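You operate a simulated robot arm through the tools that you are given. There is no shell and no other tool. Be economical: measure what you need, move in short steps, check, and stop when the job is done.

You run a simulated two-armed robot. Do the job below in one go: nothing can be reset, and whatever is moved stays where it is left.

JOB
Pick up the hand brush with one hand, pass it to the other hand and put it on the chest top above the ribbon drawer.

The check looks at the end state, three seconds after you hand in, the way a careful person would. Anything else that was tipped, shoved, dropped, spilled or broken makes it a failure.

ROBOT AND FRAMES
Two 7-joint arms with three-finger grippers on one trunk, on a base that drives. Base frame: it is fixed to the floor where the robot stands at the start and does not move with it; the origin is under the middle of the robot, x ahead of it, y to its left, z up. Units: m, rad, N and s.
The left shoulder is at the start at [0.03, 0.124, 1.008], the right one opposite. With the tool pointing down near the work surface each hand reaches from about 0.1 to 0.78 m from the robot's upright axis, wherever it stands, measured 20 degrees to its own side. Places, roughly: chest top above the ribbon drawer (23x25 cm) [1.56, -0.62, 0.92]. Payload 2.2 kg a hand.
The tool frame of a hand sits at the grasp point between the pads (the TCP): z along the fingers, y along the line on which they close. The tips reach 0.028 m beyond it. Largest opening 0.102 m; the body of the gripper starts 0.071 m behind the TCP.
Orientation is told as [roll, pitch, yaw] about the base's x, y, z axes, in that order, counted from this pose: with the fingers straight down and closing along the base's y, the tool's x points along the base's -x, its y along +y and its z along -z.

CONTROLS
- The arms move only by the tool send_rows. It takes "left_targets", "right_targets" or both (then of equal length, played together; a hand with none holds still); each is one flat list of numbers, 7 for each row, row after row: the finger opening in m, from 0 to 0.102, then the shift along the tool's x, y, z in units of 150 mm (1.0 is 150 mm), then the turn, a rotation vector about the tool's x, y, z in units of 45 degrees (1.0 is 45 degrees). In form: [fingers, x, y, z, rx, ry, rz, fingers, x, y, z, rx, ry, rz, ...]. A call has 1 to 20 rows; each row is the pose to reach, as a shift and turn from the pose commanded when the call began, along the tool's axes at that moment. A call with a number of a shift or a turn outside -1 to 1 is refused whole. A row lasts 0.2 s, in which the tool goes at most 0.05 m and 0.15 rad; a call with a longer step from one row to the next is refused whole, and so is a gripper value outside its range. Where a pose cannot be reached the arm comes as near as it can. A force on the tool above 40 N (or 10 N above the force at the start of the call, whichever is more), or a blocked arm, ends the call early, and 0.2 s more pass. The fingers move at their own pace and stop on an object; they squeeze with about 23 N. The grip force told is the motor's: it shows also when the fingers shut on nothing. Time passes only in rows, and 0.2 s behind the last, so rows that repeat a pose let the fingers close. It gives the time, the measured TCP pose, the force on the tool (base axes), the opening and the grip force at its end, in the units of the frame above (readings bear some noise), with the torque about the TCP (base axes, N m) and any sound that the robot's microphone picked up.
- Cameras (640 x 400 px; columns grow to the right, rows downward): "scene" is now at [0.0589, 0.0042, 1.7253]; the picture's right is [0.04, -1.00, 0.00], its down [-0.69, -0.03, -0.73] and it looks along [0.73, 0.03, -0.69] (base axes); focal length 264 px, centre (320, 200). "left" rides on the left gripper at [0.072, 0.038, -0.086] in its tool frame; the picture's right is [-0.46, 0.89, 0.00], its down [-0.60, -0.32, -0.73] and it looks along [-0.65, -0.34, 0.68] (tool axes); focal length 256 px, centre (320, 200). "right" rides on the right gripper at [0.069, 0.044, -0.086] in its tool frame; the picture's right is [-0.53, 0.85, 0.00], its down [-0.58, -0.36, -0.73] and it looks along [-0.62, -0.39, 0.68] (tool axes); focal length 256 px, centre (320, 200). There is no depth. A picture from a camera that has moved, and an enlarged one, comes with that camera's place and axes in the base frame and with its lens. The place of the scene camera against the robot may be out by one fixed shift of up to 0.012 m in any direction.
- capture(camera): a new picture of that camera. It takes no simulated time.
- lift_body(by): slides the trunk up (or, below 0, down) by that many m; the arms and the scene camera ride with it, the base frame stays. It gives what a move gives, with no picture.
- roll_base(legs): drives the robot by 1 to 6 legs, each [ahead, left, turn to the left] in m, m and rad, along the robot's own axes; the way and the turn of a leg run together, so that a leg with both is an arc; at most 1.5 m and 3.142 rad a leg. The arms and the cameras ride along, it lands a little off, and it stops where it bumps. It gives what a move gives.
- head_to(pan, tilt): turns the head with the scene camera to pan (to the left, within 2.496 rad either way) and tilt (down, from -0.506 to 1.204), counted from straight ahead of the robot. It gives what a move gives.
- inspect(camera, box): a new picture of the part [left, top, right, bottom] of that camera's present view, enlarged. It takes no simulated time.
- sign_off(): hands the job in; it is judged then, once.

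Work in short steps. Places have to be worked out from the pictures, the camera data and where the tool is seen: move nearer, look again, correct. Check each grasp and each placing, and mend what went wrong. You have 120 turns and 108 pictures in all, those below and enlarged ones among them. Open the grippers and draw the arms clear of the work before you hand the job in, unless the task says otherwise; then end with one line.

The tools are called after "Call:" as name(argument=value, ...) on one line, values as JSON. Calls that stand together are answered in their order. send_rows: Moves the arms, as the interface text tells. Its arguments: {"type":"object","properties":{"left_targets":{"type":"array","items":{"type":"number"}},"right_targets":{"type":"array","items":{"type":"number"}}},"required":[]} The other tools are called the same way: lift_body (by) slides the trunk up or down; roll_base (legs) drives the base; head_to (pan, tilt) turns the head that bears the scene camera; capture (camera) takes a picture; inspect (camera, box) takes an enlarged picture of a part of a camera's view; sign_off () hands the job in.

At the start:

```text
clock: 0.0
left_ee_pos: [0.6341, 0.2591, 1.2012]
left_tool_rot: [-0.001, 0.001, -0.001]
left_contact_force: [-0.1, 1.0, -0.1]
left_torque: [0.0, 0.0, 0.04]
left_width: 0.1022
left_grip_force: 0.1
right_ee_pos: [0.3846, -0.1648, 1.1583]
right_tool_rot: [-0.002, 0.001, 0.001]
right_contact_force: [0.5, -0.7, -0.6]
right_torque: [-0.01, -0.03, 0.01]
right_width: 0.1019
right_grip_force: 0.0
trunk travel left (down, up): [-0.25, 0.29]
robot x, y, heading: [0.002, 0.0015, -0.0]
head pan, tilt: [0.038, 0.757]
```

scene: 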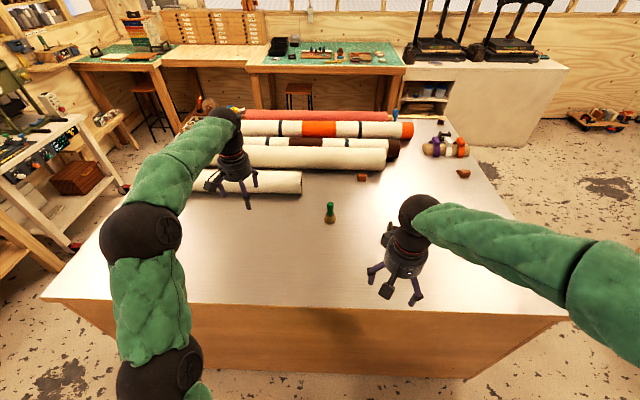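
right: 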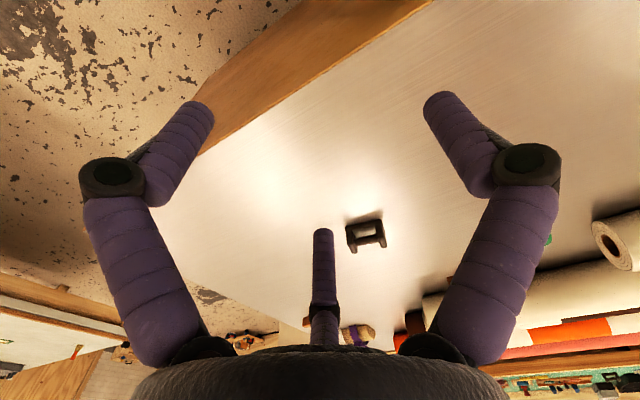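
left: 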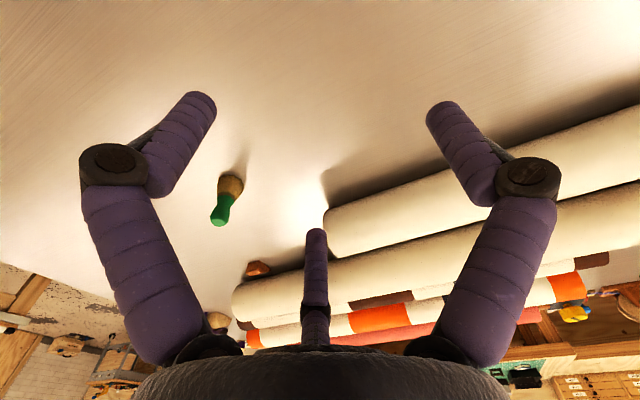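

I look closer at the work area and at the place of the chest top before moving.

Call:
inspect(camera="scene", box=[300, 80, 520, 220])

Call:
inspect(camera="scene", box=[60, 80, 340, 260])

```text
2.86 times, centred on (410, 150) of scene
camera zoom: at [0.0589, 0.0042, 1.7253], right [0.04, -1.0, 0.0], down [-0.69, -0.03, -0.73], along [0.73, 0.03, -0.69], focal length 754 px, centre (63, 343)
```

zoom: 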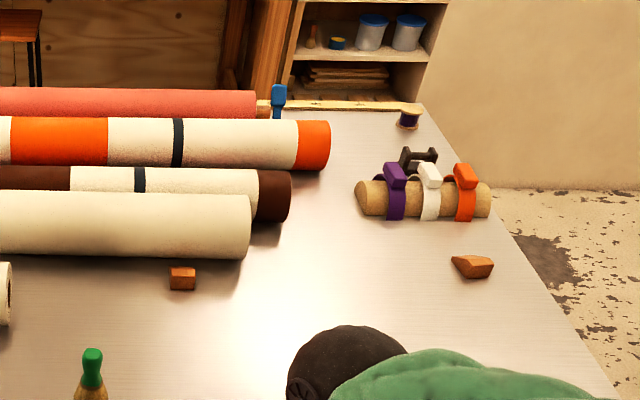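

```text
2.22 times, centred on (200, 170) of scene
camera zoom: at [0.0589, 0.0042, 1.7253], right [0.04, -1.0, 0.0], down [-0.69, -0.03, -0.73], along [0.73, 0.03, -0.69], focal length 586 px, centre (587, 267)
```

zoom: 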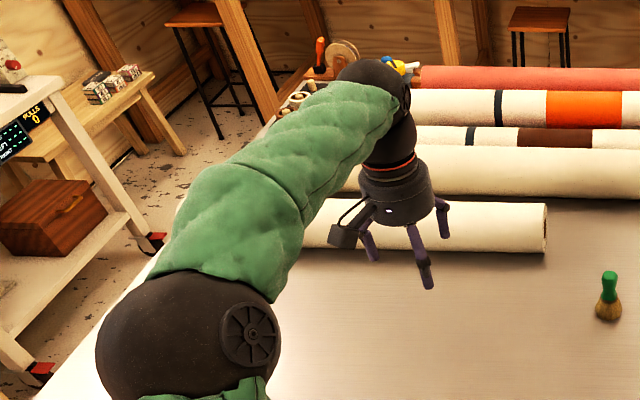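

The green brush stands at about [0.78, -0.006], on the chest top at z≈0.92. There is also a blue item behind the rolls, so I zoom to tell them apart.

Call:
inspect(camera="scene", box=[370, 100, 480, 170])

Call:
inspect(camera="scene", box=[300, 190, 360, 228])

Call:
inspect(camera="left", box=[180, 140, 300, 290])

Call:
inspect(camera="right", box=[330, 200, 400, 260])

```text
5.71 times, centred on (425, 135) of scene
camera zoom: at [0.0589, 0.0042, 1.7253], right [0.04, -1.0, 0.0], down [-0.69, -0.03, -0.73], along [0.73, 0.03, -0.69], focal length 1507 px, centre (-280, 571)
```

zoom: 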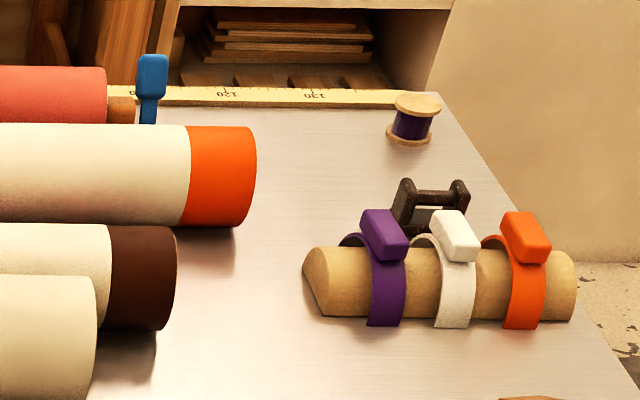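

```text
10.53 times, centred on (330, 209) of scene
camera zoom: at [0.0589, 0.0042, 1.7253], right [0.04, -1.0, 0.0], down [-0.69, -0.03, -0.73], along [0.73, 0.03, -0.69], focal length 2776 px, centre (215, 105)
```

zoom: 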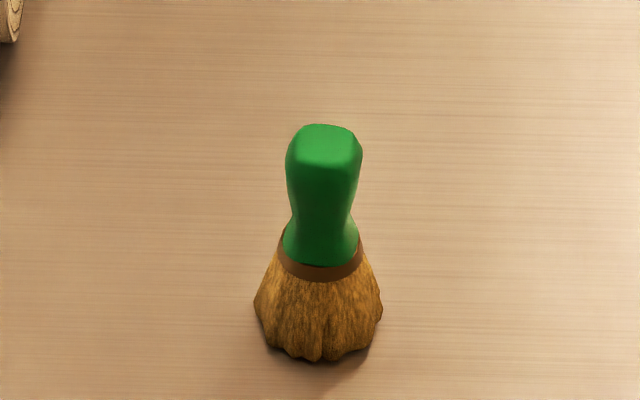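

```text
2.67 times, centred on (240, 215) of left
camera zoom: at [0.5599, 0.2963, 1.2864], right [0.46, 0.89, 0.0], down [0.6, -0.32, 0.73], along [0.65, -0.34, -0.68], focal length 683 px, centre (533, 160)
```

zoom: 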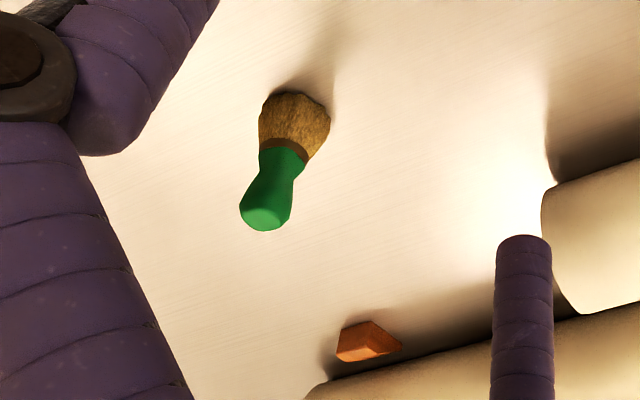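

```text
6.67 times, centred on (365, 230) of right
camera zoom: at [0.3149, -0.121, 1.2438], right [0.53, 0.85, 0.0], down [0.58, -0.36, 0.73], along [0.62, -0.39, -0.68], focal length 1707 px, centre (20, 0)
```

zoom: 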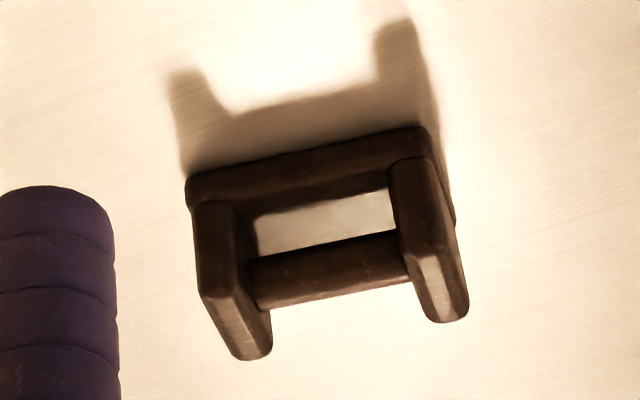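

The green brush (bristles down, about 10 cm tall) is the hand brush. I plan to take it low from the side with the left hand, then take it from above with the right. First I check how near the base stands to the chest, so I can drive a little closer.

Call:
head_to(pan=0.0, tilt=1.2)

Call:
capture(camera="scene")

Call:
head_to(pan=-0.6, tilt=0.6)

Call:
capture(camera="scene")

```text
clock: 0.9
left_ee_pos: [0.6339, 0.2584, 1.2017]
left_tool_rot: [0.0, 0.002, 0.0]
left_contact_force: [-0.5, 0.4, -0.3]
left_torque: [-0.01, -0.01, -0.01]
left_width: 0.1019
left_grip_force: 0.1
right_ee_pos: [0.3846, -0.165, 1.1592]
right_tool_rot: [0.0, 0.001, 0.001]
right_contact_force: [0.6, -0.4, -0.2]
right_torque: [0.0, 0.01, -0.02]
right_width: 0.102
right_grip_force: 0.1
trunk travel left (down, up): [-0.25, 0.29]
robot x, y, heading: [-0.0026, -0.003, 0.003]
head pan, tilt: [0.0, 1.201]
```

```text
98 pictures are left
camera scene: at [0.0324, 0.0011, 1.6942], right [0.0, -1.0, 0.0], down [-0.93, 0.0, -0.36], along [0.36, 0.0, -0.93], focal length 264 px, centre (320, 200)
```

scene: 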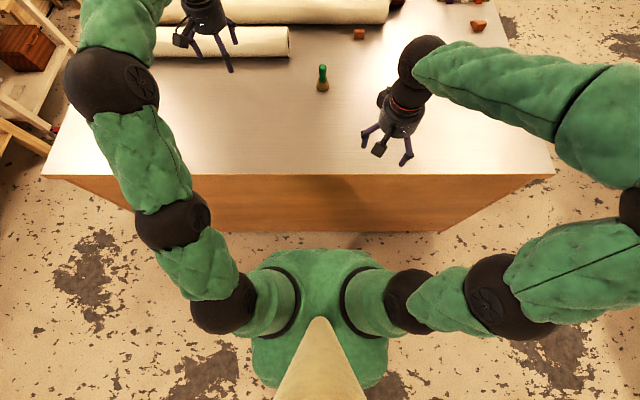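

```text
clock: 1.9
left_ee_pos: [0.6348, 0.259, 1.2003]
left_tool_rot: [0.001, 0.0, -0.001]
left_contact_force: [0.4, 0.1, -0.1]
left_torque: [0.02, 0.01, 0.01]
left_width: 0.1021
left_grip_force: 0.1
right_ee_pos: [0.3845, -0.165, 1.1599]
right_tool_rot: [0.0, -0.002, 0.0]
right_contact_force: [0.1, -0.4, 0.4]
right_torque: [0.02, 0.0, 0.04]
right_width: 0.1019
right_grip_force: 0.0
trunk travel left (down, up): [-0.25, 0.29]
robot x, y, heading: [-0.0009, 0.0002, -0.002]
head pan, tilt: [-0.6, 0.6]
```

```text
97 pictures are left
camera scene: at [0.0494, -0.0487, 1.7387], right [-0.56, -0.83, 0.0], down [-0.47, 0.32, -0.82], along [0.68, -0.47, -0.57], focal length 264 px, centre (320, 200)
```

scene: 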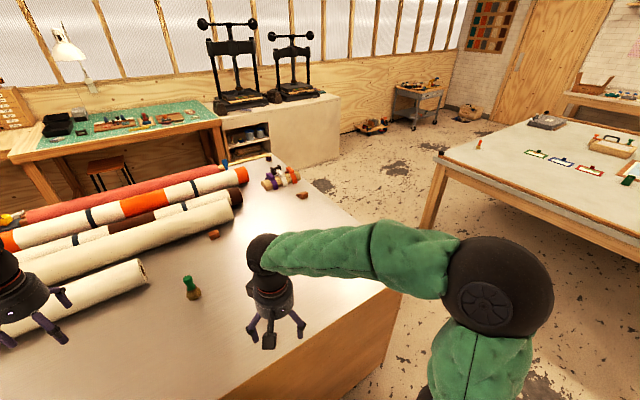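

There's about 0.25 m between the robot and the chest. I drive 0.1 m ahead and start yawing the left hand for a side grasp, with fingers pointing to the right and closing along x.

Call:
roll_base(legs=[[0.1, 0, 0]])

Call:
send_rows(left_targets=[0.08, -0.1, 0, -0.1, 0, 0, -0.18, 0.08, -0.1, 0, -0.2, 0, 0, -0.36, 0.08, -0.1, 0, -0.2, 0, 0, -0.54, 0.08, -0.1, 0, -0.2, 0, 0, -0.72, 0.08, -0.1, 0, -0.2, 0, 0, -0.9, 0.08, -0.1, 0, -0.2, 0, 0, -1.0])

Call:
send_rows(left_targets=[0.08, 0, 0, 0, 0, 0, -0.18, 0.08, 0, 0, 0, 0, 0, -0.36, 0.08, 0, 0, 0, 0, 0, -0.54, 0.08, 0, 0, 0, 0, 0, -0.72, 0.08, 0, 0, 0, 0, 0, -0.9, 0.08, 0, 0, 0, 0, 0, -1.0])

```text
clock: 3.0
left_ee_pos: [0.7361, 0.2567, 1.1996]
left_tool_rot: [0.0, 0.001, -0.002]
left_contact_force: [-0.2, 0.3, 0.5]
left_torque: [-0.01, 0.04, -0.01]
left_width: 0.1021
left_grip_force: 0.1
right_ee_pos: [0.486, -0.1665, 1.1583]
right_tool_rot: [-0.001, 0.0, -0.002]
right_contact_force: [-0.2, 0.1, 0.6]
right_torque: [0.01, 0.04, 0.01]
right_width: 0.1021
right_grip_force: 0.1
trunk travel left (down, up): [-0.25, 0.29]
robot x, y, heading: [0.1012, 0.001, -0.002]
head pan, tilt: [-0.6, 0.6]
```

```text
clock: 4.5
left_ee_pos: [0.7496, 0.2571, 1.23]
left_tool_rot: [0.001, -0.001, 0.785]
left_contact_force: [0.3, -0.5, -0.6]
left_torque: [0.0, 0.01, 0.0]
left_width: 0.0799
left_grip_force: 0.1
right_ee_pos: [0.4857, -0.1656, 1.1575]
right_tool_rot: [0.0, 0.001, -0.001]
right_contact_force: [0.9, 0.3, 0.0]
right_torque: [-0.04, 0.03, -0.02]
right_width: 0.102
right_grip_force: 0.0
trunk travel left (down, up): [-0.25, 0.29]
robot x, y, heading: [0.1017, 0.0012, 0.005]
head pan, tilt: [-0.6, 0.6]
```

```text
clock: 5.8
left_ee_pos: [0.7502, 0.2563, 1.2309]
left_tool_rot: [0.0, 0.0, 1.57]
left_contact_force: [-0.2, -0.2, 0.1]
left_torque: [0.01, -0.02, -0.03]
left_width: 0.08
left_grip_force: 0.2
right_ee_pos: [0.4854, -0.1657, 1.1577]
right_tool_rot: [0.0, 0.0, -0.001]
right_contact_force: [0.7, -0.8, -0.3]
right_torque: [0.01, 0.02, -0.01]
right_width: 0.1022
right_grip_force: 0.0
trunk travel left (down, up): [-0.25, 0.29]
robot x, y, heading: [0.1009, 0.001, -0.003]
head pan, tilt: [-0.6, 0.6]
```

Yaw of 90° worked. Now I tilt by 60° about tool y, so the fingers point to -y and down.

Call:
send_rows(left_targets=[0.08, 0, 0, 0, 0, 0.18, 0, 0.08, 0, 0, 0, 0, 0.36, 0, 0.08, 0, 0, 0, 0, 0.54, 0, 0.08, 0, 0, 0, 0, 0.72, 0, 0.08, 0, 0, 0, 0, 0.9, 0, 0.08, 0, 0, 0, 0, 1.0, 0])

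Call:
send_rows(left_targets=[0.08, 0, 0, 0, 0, 0.17, 0, 0.08, 0, 0, 0, 0, 0.3333, 0])

Call:
head_to(pan=0.0, tilt=0.9)

Call:
capture(camera="scene")

Call:
capture(camera="left")

```text
clock: 7.2
left_ee_pos: [0.7519, 0.2575, 1.2302]
left_tool_rot: [-0.003, 0.785, 1.568]
left_contact_force: [-0.3, 0.1, 0.0]
left_torque: [0.0, 0.01, -0.01]
left_width: 0.0798
left_grip_force: 0.0
right_ee_pos: [0.4847, -0.166, 1.1584]
right_tool_rot: [0.0, -0.001, -0.001]
right_contact_force: [-0.4, -0.3, -0.8]
right_torque: [0.0, -0.03, 0.0]
right_width: 0.1018
right_grip_force: 0.0
trunk travel left (down, up): [-0.25, 0.29]
robot x, y, heading: [0.0994, -0.0005, -0.008]
head pan, tilt: [-0.6, 0.6]
```

```text
clock: 7.8
left_ee_pos: [0.7523, 0.2554, 1.2296]
left_tool_rot: [0.001, 1.047, 1.568]
left_contact_force: [0.5, 0.1, -0.4]
left_torque: [-0.02, -0.03, 0.02]
left_width: 0.0799
left_grip_force: 0.0
right_ee_pos: [0.4856, -0.1662, 1.1571]
right_tool_rot: [0.0, -0.001, -0.002]
right_contact_force: [0.8, 0.1, -0.2]
right_torque: [0.01, 0.02, 0.0]
right_width: 0.1018
right_grip_force: 0.1
trunk travel left (down, up): [-0.25, 0.29]
robot x, y, heading: [0.1043, 0.0013, -0.0]
head pan, tilt: [-0.6, 0.6]
```

```text
clock: 8.8
left_ee_pos: [0.7507, 0.2575, 1.2285]
left_tool_rot: [0.0, 1.048, 1.57]
left_contact_force: [0.5, -0.2, 0.6]
left_torque: [0.03, 0.02, -0.01]
left_width: 0.0801
left_grip_force: 0.1
right_ee_pos: [0.4849, -0.1653, 1.1582]
right_tool_rot: [0.001, 0.001, -0.002]
right_contact_force: [-0.6, -0.1, 0.6]
right_torque: [0.03, -0.01, 0.02]
right_width: 0.1021
right_grip_force: 0.1
trunk travel left (down, up): [-0.25, 0.29]
robot x, y, heading: [0.1021, -0.0002, -0.002]
head pan, tilt: [0.0, 0.901]
```

```text
96 pictures are left
camera scene: at [0.1537, 0.0009, 1.714], right [0.0, -1.0, 0.0], down [-0.78, 0.0, -0.62], along [0.62, 0.0, -0.78], focal length 264 px, centre (320, 200)
```

scene: 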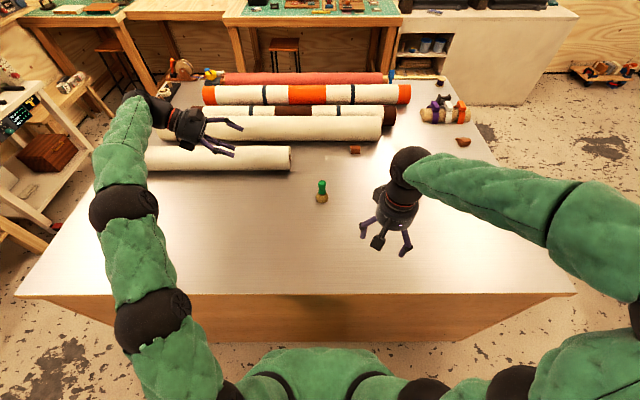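

```text
95 pictures are left
camera left: at [0.7116, 0.2953, 1.3353], right [-0.89, 0.23, -0.4], down [0.32, 0.93, -0.16], along [0.34, -0.27, -0.9], focal length 256 px, centre (320, 200)
```

left: 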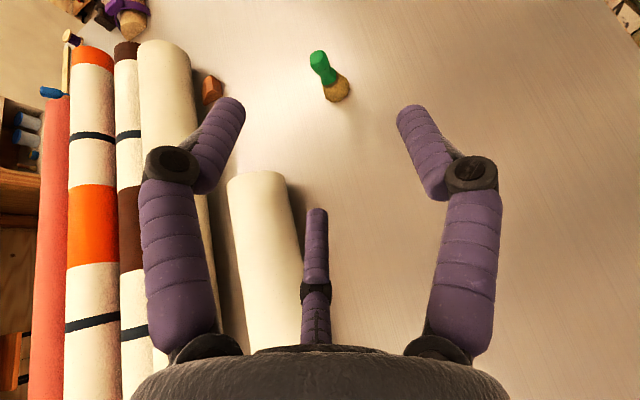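

I see what looks like a third digit in the gripper pictures. I zoom in on it, since it matters for the side grasp.

Call:
inspect(camera="scene", box=[140, 80, 260, 160])

Call:
inspect(camera="scene", box=[340, 180, 440, 270])

Call:
inspect(camera="scene", box=[300, 170, 345, 210])

```text
5.00 times, centred on (200, 120) of scene
camera zoom: at [0.1537, 0.0009, 1.714], right [0.0, -1.0, 0.0], down [-0.78, 0.0, -0.62], along [0.62, 0.0, -0.78], focal length 1319 px, centre (920, 600)
```

zoom: 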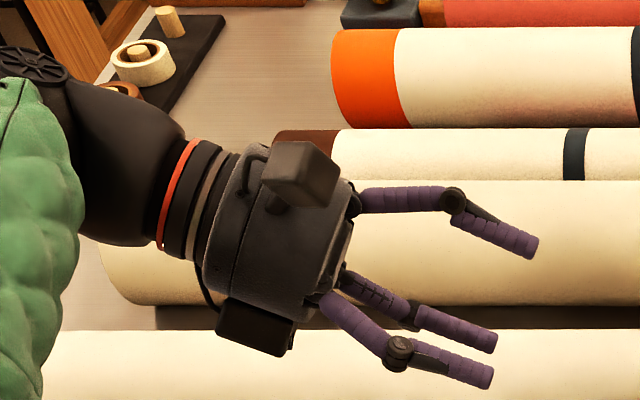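

```text
4.44 times, centred on (390, 225) of scene
camera zoom: at [0.1537, 0.0009, 1.714], right [0.0, -1.0, 0.0], down [-0.78, 0.0, -0.62], along [0.62, 0.0, -0.78], focal length 1172 px, centre (9, 89)
```

zoom: 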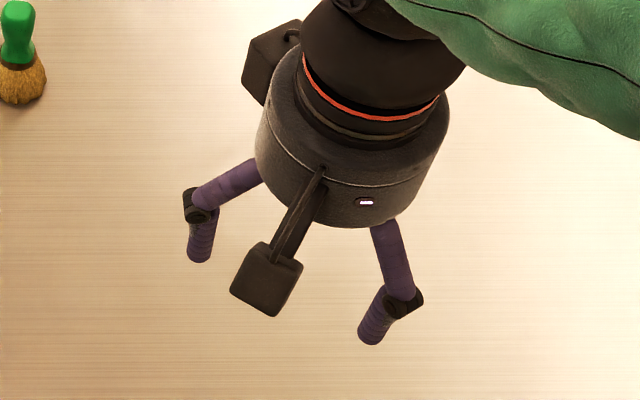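

```text
10.00 times, centred on (322, 190) of scene
camera zoom: at [0.1537, 0.0009, 1.714], right [0.0, -1.0, 0.0], down [-0.78, 0.0, -0.62], along [0.62, 0.0, -0.78], focal length 2637 px, centre (295, 300)
```

zoom: 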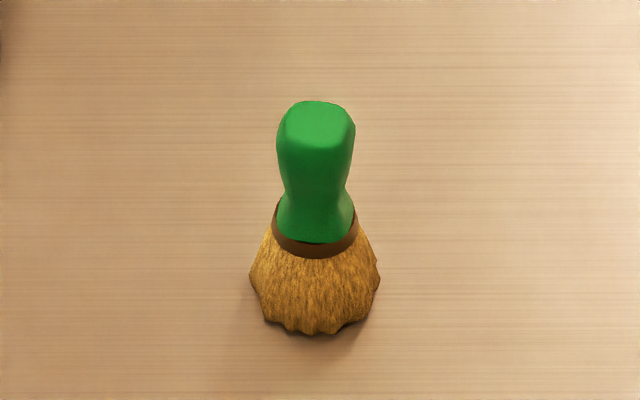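

The gripper looks three-fingered: one finger on +y, two spread on the -y side. I test how the fingers close in free air before trusting them around the brush.

Call:
send_rows(left_targets=[0.025, 0, 0, 0, 0, 0, 0, 0.025, 0, 0, 0, 0, 0, 0, 0.025, 0, 0, 0, 0, 0, 0])

Call:
capture(camera="left")

Call:
inspect(camera="scene", box=[140, 80, 260, 160])

```text
clock: 9.7
left_ee_pos: [0.7507, 0.2576, 1.2302]
left_tool_rot: [0.001, 1.047, 1.57]
left_contact_force: [-0.5, -0.8, -0.1]
left_torque: [-0.01, 0.02, 0.0]
left_width: 0.0248
left_grip_force: 0.1
right_ee_pos: [0.486, -0.1663, 1.158]
right_tool_rot: [0.0, 0.0, -0.002]
right_contact_force: [0.5, -0.3, 0.4]
right_torque: [-0.02, -0.01, -0.01]
right_width: 0.1021
right_grip_force: 0.1
trunk travel left (down, up): [-0.25, 0.29]
robot x, y, heading: [0.102, 0.001, -0.006]
head pan, tilt: [0.0, 0.901]
```

```text
91 pictures are left
camera left: at [0.7116, 0.2954, 1.3352], right [-0.89, 0.23, -0.4], down [0.32, 0.93, -0.16], along [0.34, -0.27, -0.9], focal length 256 px, centre (320, 200)
```

left: 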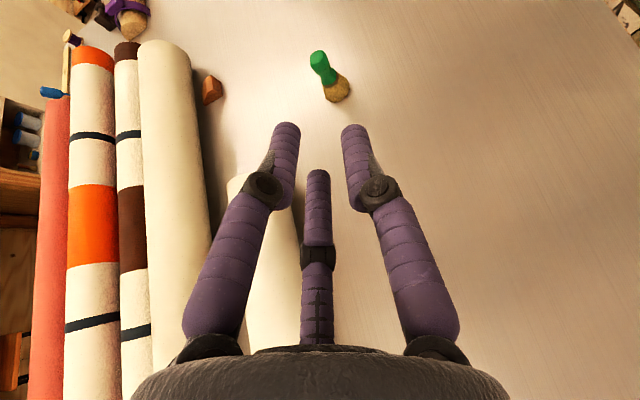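

```text
5.00 times, centred on (200, 120) of scene
camera zoom: at [0.1537, 0.001, 1.714], right [0.0, -1.0, 0.0], down [-0.78, 0.0, -0.62], along [0.62, 0.0, -0.78], focal length 1319 px, centre (920, 600)
```

zoom: 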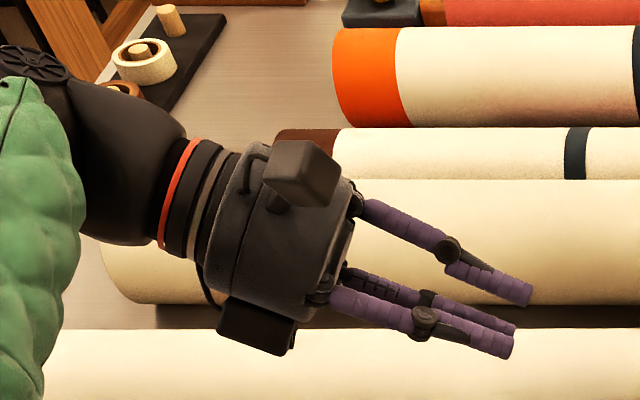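

The fingers close radially towards one point, so a coaxial grasp from above works whichever way contact occurs. New plan: the right hand takes the handle from above, lifts, and turns the brush level. The left hand takes the bristle end from above and lays it down. I move the right hand over the brush and turn the left hand back to vertical.

Call:
send_rows(right_targets=[0.08, -0.25, 0.14, 0, 0, 0, 0, 0.08, -0.5, 0.28, 0, 0, 0, 0, 0.08, -0.75, 0.42, 0, 0, 0, 0, 0.08, -1.0, 0.56, 0, 0, 0, 0], left_targets=[0.08, 0, 0, 0, 0, -0.18, 0, 0.08, 0, 0, 0, 0, -0.36, 0, 0.08, 0, 0, 0, 0, -0.54, 0, 0.08, 0, 0, 0, 0, -0.7, 0])

Call:
send_rows(right_targets=[0.08, -0.25, 0.12, 0, 0, 0, 0, 0.08, -0.5, 0.24, 0, 0, 0, 0, 0.08, -0.75, 0.36, 0, 0, 0, 0, 0.08, -0.98, 0.48, 0, 0, 0, 0], left_targets=[0.08, 0, 0, 0, 0, -0.18, 0, 0.08, 0, 0, 0, 0, -0.36, 0, 0.08, 0, 0, 0, 0, -0.54, 0, 0.08, 0, 0, 0, 0, -0.6333, 0])

Call:
capture(camera="right")

Call:
capture(camera="scene")

```text
clock: 10.7
left_ee_pos: [0.7521, 0.2583, 1.2293]
left_tool_rot: [0.0, 0.496, 1.571]
left_contact_force: [0.1, 0.0, 0.0]
left_torque: [0.0, -0.02, -0.01]
left_width: 0.0799
left_grip_force: 0.1
right_ee_pos: [0.6352, -0.0828, 1.1589]
right_tool_rot: [0.001, 0.001, -0.001]
right_contact_force: [-0.5, -0.8, 0.2]
right_torque: [0.05, -0.01, -0.01]
right_width: 0.0802
right_grip_force: 0.0
trunk travel left (down, up): [-0.25, 0.29]
robot x, y, heading: [0.1001, 0.0005, -0.004]
head pan, tilt: [0.0, 0.901]
```

```text
clock: 11.7
left_ee_pos: [0.751, 0.2592, 1.2285]
left_tool_rot: [0.0, 0.0, 1.568]
left_contact_force: [0.6, -0.4, 0.6]
left_torque: [-0.02, 0.02, -0.03]
left_width: 0.0804
left_grip_force: 0.1
right_ee_pos: [0.7849, -0.0104, 1.1565]
right_tool_rot: [0.001, 0.002, -0.001]
right_contact_force: [0.1, 0.3, 0.8]
right_torque: [0.0, 0.02, 0.01]
right_width: 0.0797
right_grip_force: 0.1
trunk travel left (down, up): [-0.25, 0.29]
robot x, y, heading: [0.1056, -0.0027, -0.002]
head pan, tilt: [0.0, 0.901]
```

```text
89 pictures are left
camera right: at [0.7152, 0.0341, 1.2423], right [0.54, 0.84, 0.0], down [0.58, -0.36, 0.73], along [0.62, -0.39, -0.68], focal length 256 px, centre (320, 200)
```

right: 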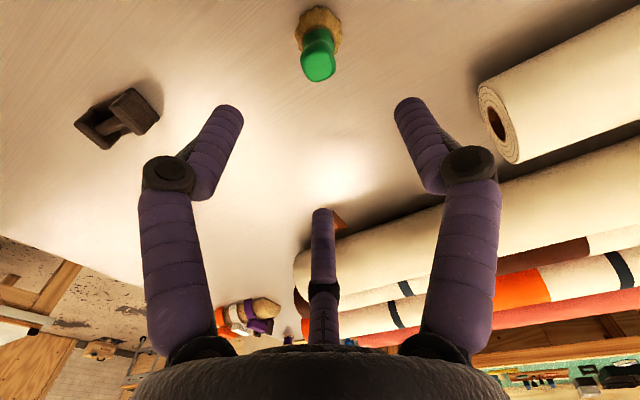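

```text
88 pictures are left
camera scene: at [0.1557, 0.0023, 1.7139], right [0.0, -1.0, 0.0], down [-0.78, 0.0, -0.62], along [0.62, 0.0, -0.78], focal length 264 px, centre (320, 200)
```

scene: 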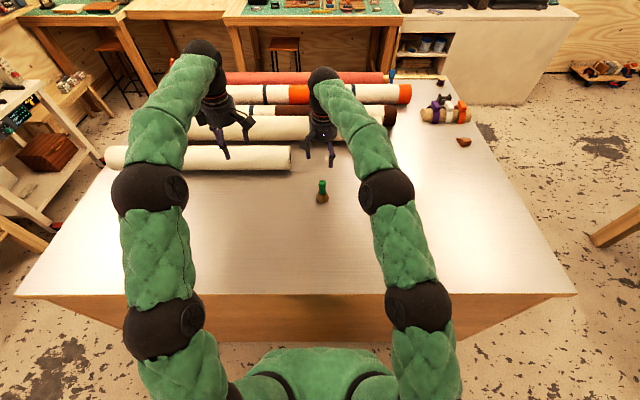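

The wrist camera puts the handle top at about [0.784, -0.012], nearly right under the TCP. I lower 8 cm and look again.

Call:
send_rows(right_targets=[0.08, 0, 0, 0.27, 0, 0, 0, 0.08, 0, 0, 0.53, 0, 0, 0])

Call:
capture(camera="right")

Call:
inspect(camera="scene", box=[270, 130, 370, 210])

```text
clock: 12.2
left_ee_pos: [0.7512, 0.2574, 1.2303]
left_tool_rot: [0.002, 0.0, 1.569]
left_contact_force: [-0.2, 0.6, -0.1]
left_torque: [0.02, 0.01, -0.02]
left_width: 0.0799
left_grip_force: 0.0
right_ee_pos: [0.7831, -0.0124, 1.0795]
right_tool_rot: [0.0, -0.003, -0.002]
right_contact_force: [-0.5, 0.3, 0.4]
right_torque: [0.04, -0.01, 0.02]
right_width: 0.0796
right_grip_force: 0.1
trunk travel left (down, up): [-0.25, 0.29]
robot x, y, heading: [0.1003, -0.0035, -0.002]
head pan, tilt: [0.0, 0.901]
```

```text
87 pictures are left
camera right: at [0.7131, 0.0318, 1.1656], right [0.54, 0.84, 0.0], down [0.57, -0.37, 0.73], along [0.62, -0.39, -0.68], focal length 256 px, centre (320, 200)
```

right: 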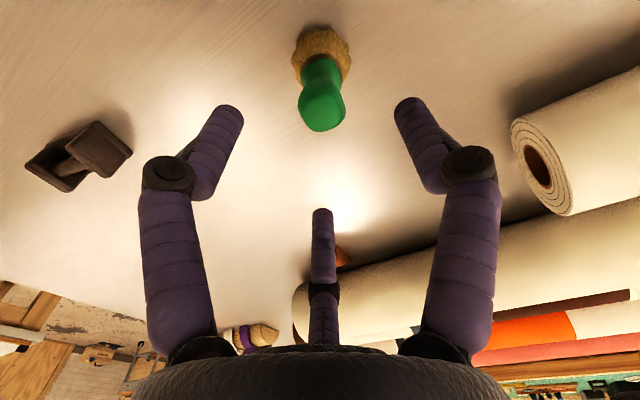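

```text
5.00 times, centred on (320, 170) of scene
camera zoom: at [0.1536, 0.0006, 1.714], right [0.0, -1.0, 0.0], down [-0.78, 0.0, -0.62], along [0.62, 0.0, -0.78], focal length 1319 px, centre (320, 350)
```

zoom: 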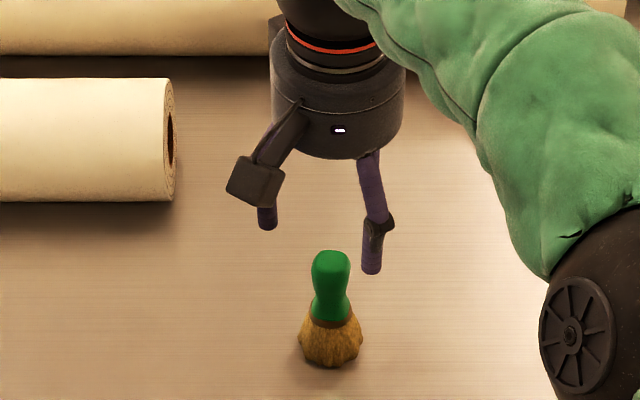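

Aligned with the handle. I lower to TCP z≈1.003 and close.

Call:
send_rows(right_targets=[0.08, 0, 0, 0.25, 0, 0, 0, 0.08, 0, 0, 0.5, 0, 0, 0, 0.0, 0, 0, 0.5, 0, 0, 0, 0.0, 0, 0, 0.5, 0, 0, 0, 0.0, 0, 0, 0.5, 0, 0, 0])

Call:
capture(camera="right")

Call:
inspect(camera="scene", box=[270, 140, 370, 220])

```text
clock: 13.4
left_ee_pos: [0.7507, 0.257, 1.2301]
left_tool_rot: [-0.001, 0.001, 1.569]
left_contact_force: [-0.5, 0.6, 1.0]
left_torque: [0.01, 0.0, 0.03]
left_width: 0.0804
left_grip_force: 0.1
right_ee_pos: [0.7824, -0.0096, 1.0039]
right_tool_rot: [0.0, 0.0, -0.002]
right_contact_force: [-0.4, 0.5, 2.8]
right_torque: [0.07, -0.04, 0.0]
right_width: 0.0349
right_grip_force: 22.7
trunk travel left (down, up): [-0.25, 0.29]
robot x, y, heading: [0.0992, 0.0006, -0.001]
head pan, tilt: [0.0, 0.901]
```

```text
85 pictures are left
camera right: at [0.713, 0.0341, 1.0893], right [0.54, 0.84, 0.0], down [0.58, -0.37, 0.73], along [0.62, -0.39, -0.68], focal length 256 px, centre (320, 200)
```

right: 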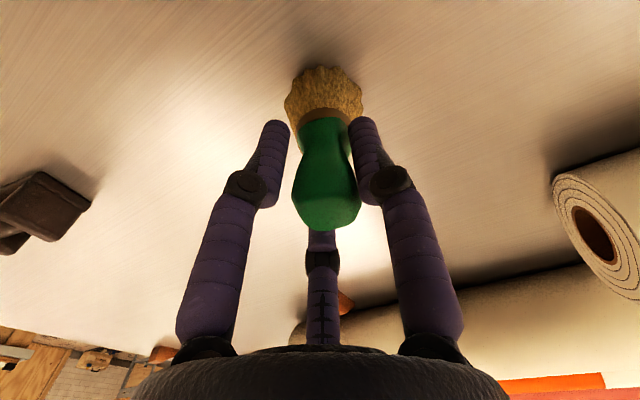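

```text
5.00 times, centred on (320, 180) of scene
camera zoom: at [0.1535, 0.0011, 1.714], right [0.0, -1.0, 0.0], down [-0.78, 0.0, -0.62], along [0.62, 0.0, -0.78], focal length 1319 px, centre (320, 300)
```

zoom: 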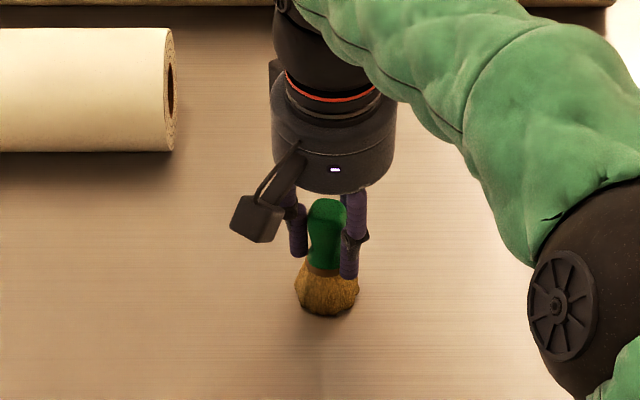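

Gripped at 35 mm width and 22.7 N. I lift and look.

Call:
send_rows(right_targets=[0.0, 0, 0, -0.1, 0, 0, 0, 0.0, 0, 0, -0.3, 0, 0, 0, 0.0, 0, 0, -0.6, 0, 0, 0, 0.0, 0, 0, -0.9, 0, 0, 0])

Call:
send_rows(right_targets=[0.0, 0, 0, -0.3, 0, 0, 0, 0.0, 0, 0, -0.55, 0, 0, 0])

Call:
capture(camera="right")

```text
clock: 14.4
left_ee_pos: [0.7506, 0.2575, 1.2298]
left_tool_rot: [0.0, -0.001, 1.569]
left_contact_force: [0.0, 0.6, -0.6]
left_torque: [0.01, 0.02, 0.0]
left_width: 0.0802
left_grip_force: 0.0
right_ee_pos: [0.7831, -0.0115, 1.1383]
right_tool_rot: [-0.001, 0.0, -0.002]
right_contact_force: [-0.1, -0.2, -1.5]
right_torque: [0.01, -0.03, -0.02]
right_width: 0.0346
right_grip_force: 23.0
trunk travel left (down, up): [-0.25, 0.29]
robot x, y, heading: [0.1013, -0.0023, -0.001]
head pan, tilt: [0.0, 0.901]
```

```text
clock: 15.1
left_ee_pos: [0.7502, 0.257, 1.2301]
left_tool_rot: [-0.001, 0.0, 1.57]
left_contact_force: [-0.1, -0.7, -0.4]
left_torque: [0.04, 0.0, 0.01]
left_width: 0.08
left_grip_force: 0.1
right_ee_pos: [0.7774, -0.0113, 1.2172]
right_tool_rot: [0.0, 0.001, -0.003]
right_contact_force: [0.2, -0.1, -0.3]
right_torque: [-0.01, 0.02, 0.02]
right_width: 0.0343
right_grip_force: 23.0
right hand out of reach, approached as far as the arm can: row 2
trunk travel left (down, up): [-0.25, 0.29]
robot x, y, heading: [0.1014, 0.001, -0.003]
head pan, tilt: [0.0, 0.901]
```

```text
83 pictures are left
camera right: at [0.7096, 0.0323, 1.303], right [0.54, 0.84, 0.0], down [0.58, -0.37, 0.73], along [0.62, -0.39, -0.68], focal length 256 px, centre (320, 200)
```

right: 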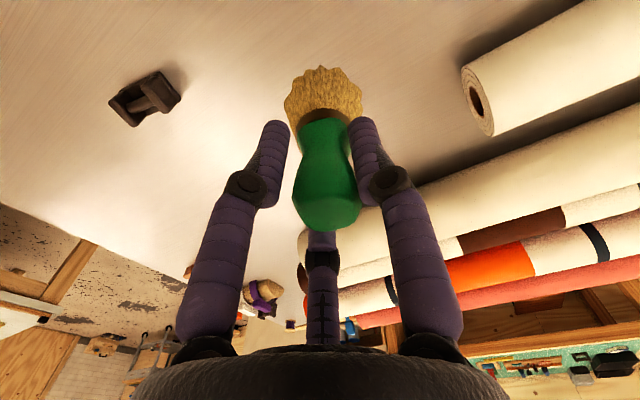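

The brush is held firmly, though the arm is at its reach limit up here. I draw the right hand back to about x=0.55, then start turning it so the brush points to +y.

Call:
send_rows(right_targets=[0.0, 0.25, -0.08, 0.05, 0, 0, 0, 0.0, 0.5, -0.16, 0.05, 0, 0, 0, 0.0, 0.75, -0.24, 0.05, 0, 0, 0, 0.0, 1.0, -0.32, 0.05, 0, 0, 0])

Call:
send_rows(right_targets=[0.0, 0.2, -0.05, 0, -0.18, 0, 0, 0.0, 0.4, -0.1, 0, -0.36, 0, 0, 0.0, 0.5, -0.2, 0, -0.54, 0, 0, 0.0, 0.5, -0.2, 0, -0.72, 0, 0, 0.0, 0.5, -0.2, 0, -0.9, 0, 0, 0.0, 0.5, -0.2, 0, -1.0, 0, 0])

Call:
send_rows(right_targets=[0.0, 0, 0, 0, -0.18, 0, 0, 0.0, 0, 0, 0, -0.36, 0, 0, 0.0, 0, 0, 0, -0.54, 0, 0, 0.0, 0, 0, 0, -0.72, 0, 0, 0.0, 0, 0, 0, -0.9, 0, 0, 0.0, 0, 0, 0, -1.0, 0, 0])

Call:
capture(camera="scene")

```text
clock: 16.1
left_ee_pos: [0.7488, 0.2557, 1.2313]
left_tool_rot: [-0.002, -0.002, 1.569]
left_contact_force: [-1.4, -0.9, 0.9]
left_torque: [-0.02, -0.03, 0.01]
left_width: 0.0799
left_grip_force: 0.0
right_ee_pos: [0.6237, -0.0624, 1.2123]
right_tool_rot: [0.002, -0.001, -0.002]
right_contact_force: [-0.4, 0.1, -0.6]
right_torque: [-0.01, -0.06, 0.03]
right_width: 0.034
right_grip_force: 23.3
trunk travel left (down, up): [-0.25, 0.29]
robot x, y, heading: [0.1014, -0.0032, 0.001]
head pan, tilt: [0.0, 0.901]
```

```text
clock: 17.4
left_ee_pos: [0.7512, 0.2576, 1.2296]
left_tool_rot: [-0.001, 0.0, 1.57]
left_contact_force: [-0.7, 0.0, -0.4]
left_torque: [0.02, -0.01, 0.03]
left_width: 0.0801
left_grip_force: 0.0
right_ee_pos: [0.5519, -0.0879, 1.212]
right_tool_rot: [0.787, -0.001, -0.003]
right_contact_force: [0.0, 0.0, 0.3]
right_torque: [0.01, 0.02, 0.04]
right_width: 0.034
right_grip_force: 22.8
trunk travel left (down, up): [-0.25, 0.29]
robot x, y, heading: [0.0976, -0.0035, -0.005]
head pan, tilt: [0.0, 0.901]
```

```text
clock: 18.9
left_ee_pos: [0.751, 0.2578, 1.2291]
left_tool_rot: [0.001, 0.0, 1.569]
left_contact_force: [-0.8, -0.5, 0.4]
left_torque: [0.0, 0.0, -0.01]
left_width: 0.0801
left_grip_force: 0.0
right_ee_pos: [0.5535, -0.0895, 1.213]
right_tool_rot: [1.572, -0.002, -0.003]
right_contact_force: [0.3, 1.0, -0.5]
right_torque: [-0.01, 0.01, -0.02]
right_width: 0.034
right_grip_force: 22.1
trunk travel left (down, up): [-0.25, 0.29]
robot x, y, heading: [0.0999, 0.0001, -0.0]
head pan, tilt: [0.0, 0.901]
```

```text
82 pictures are left
camera scene: at [0.1539, 0.0009, 1.714], right [0.0, -1.0, 0.0], down [-0.78, 0.0, -0.62], along [0.62, 0.0, -0.78], focal length 264 px, centre (320, 200)
```

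scene: 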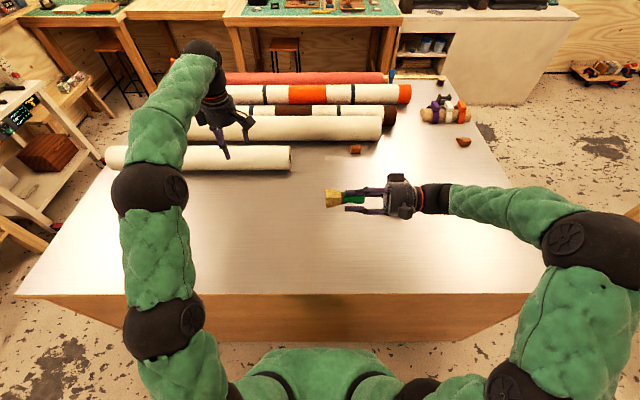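

The brush now lies level along +y, with bristles at y≈-0.05 to -0.005. I bring the left hand above the bristle end, first raised by 10 cm.

Call:
send_rows(left_targets=[0.08, 0, 0, -0.3, 0, 0, 0, 0.08, 0.19, 0.13, -0.5, 0, 0, 0, 0.08, 0.4, 0.28, -0.667, 0, 0, 0, 0.09, 0.66, 0.45, -0.667, 0, 0, 0, 0.09, 0.95, 0.6, -0.667, 0, 0, 0])

Call:
send_rows(left_targets=[0.09, 0.25, 0.18, 0, 0, 0, 0, 0.09, 0.5, 0.36, 0, 0, 0, 0, 0.09, 0.75, 0.54, 0, 0, 0, 0, 0.09, 0.98, 0.717, 0, 0, 0, 0])

Call:
capture(camera="left")

Call:
inspect(camera="scene", box=[280, 130, 440, 240])

```text
clock: 20.1
left_ee_pos: [0.6574, 0.1119, 1.3316]
left_tool_rot: [-0.001, -0.001, 1.571]
left_contact_force: [-0.5, -0.9, 0.0]
left_torque: [0.04, -0.02, 0.0]
left_width: 0.0902
left_grip_force: 0.1
right_ee_pos: [0.5544, -0.089, 1.2121]
right_tool_rot: [1.572, -0.001, -0.001]
right_contact_force: [0.6, 0.3, -0.3]
right_torque: [-0.04, -0.04, 0.0]
right_width: 0.034
right_grip_force: 22.7
trunk travel left (down, up): [-0.25, 0.29]
robot x, y, heading: [0.1019, 0.0032, -0.0]
head pan, tilt: [0.0, 0.901]
```

```text
clock: 21.1
left_ee_pos: [0.5529, -0.0319, 1.3311]
left_tool_rot: [0.0, 0.0, 1.569]
left_contact_force: [-0.4, -1.0, -0.1]
left_torque: [0.0, -0.02, -0.01]
left_width: 0.09
left_grip_force: 0.1
right_ee_pos: [0.5538, -0.0887, 1.2123]
right_tool_rot: [1.57, 0.001, -0.003]
right_contact_force: [-0.7, 0.3, -0.6]
right_torque: [-0.05, 0.02, 0.0]
right_width: 0.0341
right_grip_force: 23.2
trunk travel left (down, up): [-0.25, 0.29]
robot x, y, heading: [0.1035, 0.002, -0.001]
head pan, tilt: [0.0, 0.901]
```

```text
81 pictures are left
camera left: at [0.5135, -0.1051, 1.4175], right [-0.88, 0.47, 0.0], down [0.32, 0.6, 0.73], along [0.34, 0.65, -0.68], focal length 256 px, centre (320, 200)
```

left: 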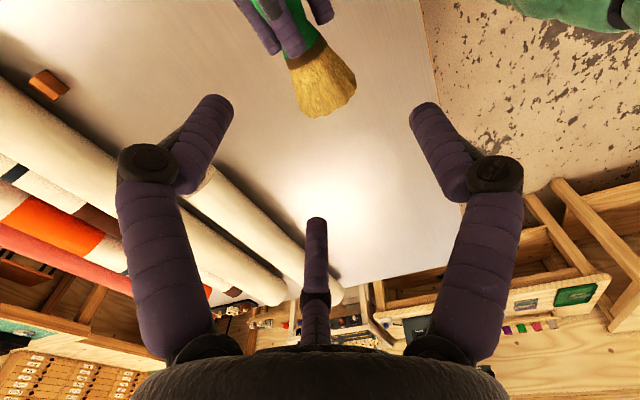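

```text
3.64 times, centred on (360, 185) of scene
camera zoom: at [0.153, 0.0002, 1.714], right [0.0, -1.0, 0.0], down [-0.78, 0.0, -0.62], along [0.62, 0.0, -0.78], focal length 959 px, centre (174, 254)
```

zoom: 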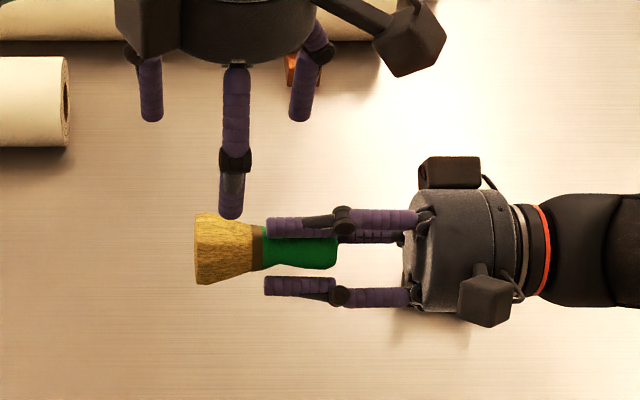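

The bristles span y≈-0.053…-0.015 and are centred in x under the left hand. I lower to z≈1.219 and check the alignment before closing.

Call:
send_rows(left_targets=[0.09, 0, 0, 0.25, 0, 0, 0, 0.09, 0, 0, 0.5, 0, 0, 0, 0.09, 0, 0, 0.747, 0, 0, 0])

Call:
capture(camera="left")

Call:
inspect(camera="scene", box=[280, 130, 440, 240])

```text
clock: 21.9
left_ee_pos: [0.5549, -0.0335, 1.2213]
left_tool_rot: [-0.003, 0.003, 1.569]
left_contact_force: [-0.9, -3.2, 10.4]
left_torque: [-0.61, -0.18, -0.29]
left_width: 0.0968
left_grip_force: 4.4
right_ee_pos: [0.5534, -0.0903, 1.2107]
right_tool_rot: [1.57, 0.004, 0.001]
right_contact_force: [1.9, 2.6, -10.4]
right_torque: [-0.03, 0.22, 0.19]
right_width: 0.0342
right_grip_force: 23.0
trunk travel left (down, up): [-0.25, 0.29]
robot x, y, heading: [0.103, -0.0019, -0.003]
head pan, tilt: [0.0, 0.901]
```

```text
79 pictures are left
camera left: at [0.5156, -0.1052, 1.3064], right [-0.88, 0.47, 0.0], down [0.32, 0.61, 0.73], along [0.34, 0.64, -0.68], focal length 256 px, centre (320, 200)
```

left: 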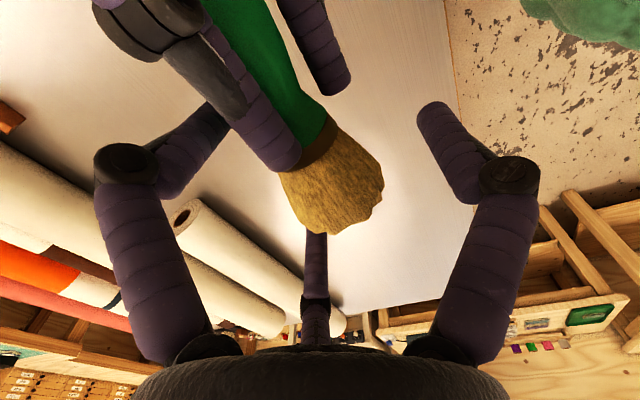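

```text
3.64 times, centred on (360, 185) of scene
camera zoom: at [0.154, 0.0006, 1.714], right [0.0, -1.0, 0.0], down [-0.78, 0.0, -0.62], along [0.62, 0.0, -0.78], focal length 959 px, centre (174, 254)
```

zoom: 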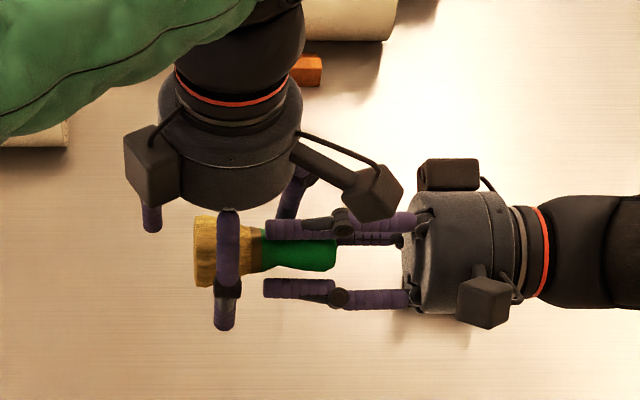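

Lowering gave 10 N. The torque puts the contact at a left finger touching the right hand's fingers, so all three fingers are real. I back up and yaw the left hand to 0. Then its two-finger side straddles the bristles, its single finger goes past the bristle end, and the gap faces the other hand.

Call:
send_rows(left_targets=[0.09, 0, 0, -0.25, 0, 0, 0, 0.09, 0, 0, -0.5, 0, 0, 0, 0.09, 0, 0, -0.747, 0, 0, 0, 0.09, 0, 0, -0.747, 0, 0, 0.18, 0.09, 0, 0, -0.747, 0, 0, 0.36, 0.09, 0, 0, -0.747, 0, 0, 0.54, 0.09, 0, 0, -0.747, 0, 0, 0.72, 0.09, 0, 0, -0.747, 0, 0, 0.9, 0.09, 0, 0, -0.747, 0, 0, 1.0])

Call:
send_rows(left_targets=[0.09, 0, 0, 0, 0, 0, 0.18, 0.09, 0, 0, 0, 0, 0, 0.36, 0.09, 0, 0, 0, 0, 0, 0.54, 0.09, 0, 0, 0, 0, 0, 0.72, 0.09, 0, 0, 0, 0, 0, 0.9, 0.09, 0, 0, 0, 0, 0, 1.0])

Call:
capture(camera="left")

Call:
inspect(camera="scene", box=[280, 130, 440, 240])

```text
clock: 23.9
left_ee_pos: [0.5522, -0.0327, 1.3305]
left_tool_rot: [-0.001, 0.001, 0.779]
left_contact_force: [0.0, -1.3, -0.2]
left_torque: [0.03, -0.01, 0.01]
left_width: 0.0899
left_grip_force: 0.1
right_ee_pos: [0.5529, -0.0889, 1.2118]
right_tool_rot: [1.572, -0.001, -0.003]
right_contact_force: [-0.1, -1.1, -0.5]
right_torque: [-0.04, 0.0, 0.04]
right_width: 0.0342
right_grip_force: 23.1
trunk travel left (down, up): [-0.25, 0.29]
robot x, y, heading: [0.1044, 0.0005, 0.001]
head pan, tilt: [0.0, 0.901]
```

```text
clock: 25.2
left_ee_pos: [0.5509, -0.0312, 1.3294]
left_tool_rot: [0.0, 0.001, -0.006]
left_contact_force: [-0.9, -0.2, 0.2]
left_torque: [0.01, -0.01, -0.01]
left_width: 0.0897
left_grip_force: 0.0
right_ee_pos: [0.553, -0.089, 1.2123]
right_tool_rot: [1.572, -0.001, -0.003]
right_contact_force: [0.2, 0.4, -1.0]
right_torque: [-0.01, 0.0, -0.02]
right_width: 0.0339
right_grip_force: 23.3
trunk travel left (down, up): [-0.25, 0.29]
robot x, y, heading: [0.1007, 0.0003, -0.003]
head pan, tilt: [0.0, 0.901]
```

```text
77 pictures are left
camera left: at [0.4788, 0.0062, 1.4164], right [0.47, 0.88, 0.0], down [0.6, -0.32, 0.73], along [0.65, -0.34, -0.68], focal length 256 px, centre (320, 200)
```

left: 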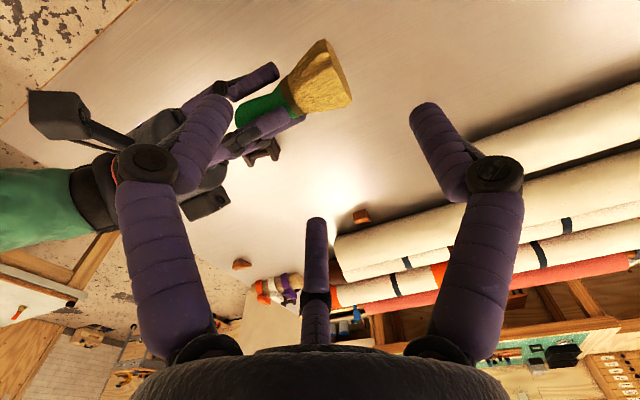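

```text
3.64 times, centred on (360, 185) of scene
camera zoom: at [0.1537, 0.0008, 1.714], right [0.0, -1.0, 0.0], down [-0.78, 0.0, -0.62], along [0.62, 0.0, -0.78], focal length 959 px, centre (174, 254)
```

zoom: 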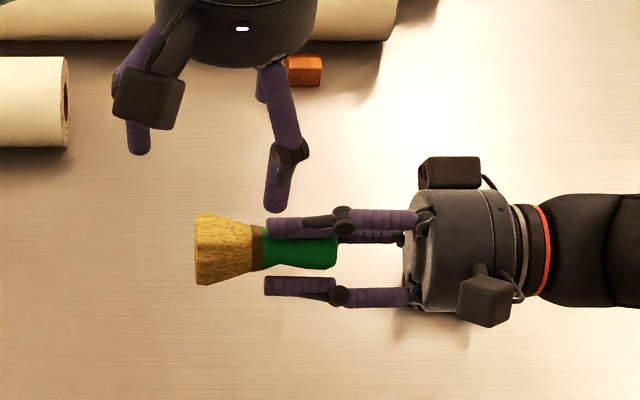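

Now the two near fingers straddle the bristles. I shift slightly to y≈-0.028 and lower to z≈1.217, watching the force.

Call:
send_rows(left_targets=[0.09, -0.015, 0.02, 0.25, 0, 0, 0, 0.09, -0.015, 0.02, 0.5, 0, 0, 0, 0.09, -0.015, 0.02, 0.65, 0, 0, 0, 0.09, -0.015, 0.02, 0.75, 0, 0, 0])

Call:
capture(camera="left")

Call:
inspect(camera="scene", box=[280, 130, 440, 240])

```text
clock: 26.2
left_ee_pos: [0.5547, -0.0285, 1.2179]
left_tool_rot: [0.001, -0.001, 0.0]
left_contact_force: [0.1, 0.0, -0.1]
left_torque: [0.0, -0.02, 0.02]
left_width: 0.0898
left_grip_force: 0.1
right_ee_pos: [0.5535, -0.0881, 1.2128]
right_tool_rot: [1.57, -0.001, -0.001]
right_contact_force: [0.1, 0.4, -1.3]
right_torque: [-0.02, 0.0, 0.02]
right_width: 0.0338
right_grip_force: 23.3
trunk travel left (down, up): [-0.25, 0.29]
robot x, y, heading: [0.1026, 0.0004, -0.001]
head pan, tilt: [0.0, 0.901]
```

```text
75 pictures are left
camera left: at [0.4815, 0.0085, 1.304], right [0.47, 0.88, 0.0], down [0.6, -0.32, 0.73], along [0.65, -0.34, -0.68], focal length 256 px, centre (320, 200)
```

left: 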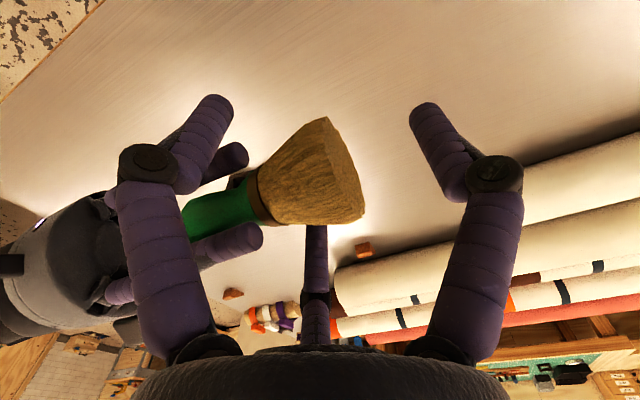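

```text
3.64 times, centred on (360, 185) of scene
camera zoom: at [0.1538, 0.0007, 1.714], right [0.0, -1.0, 0.0], down [-0.78, 0.0, -0.62], along [0.62, 0.0, -0.78], focal length 959 px, centre (174, 254)
```

zoom: 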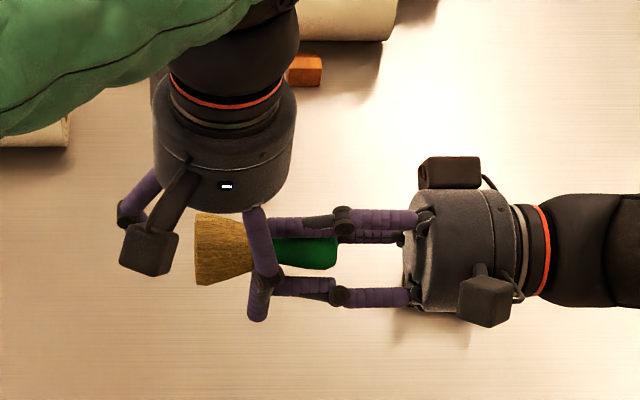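

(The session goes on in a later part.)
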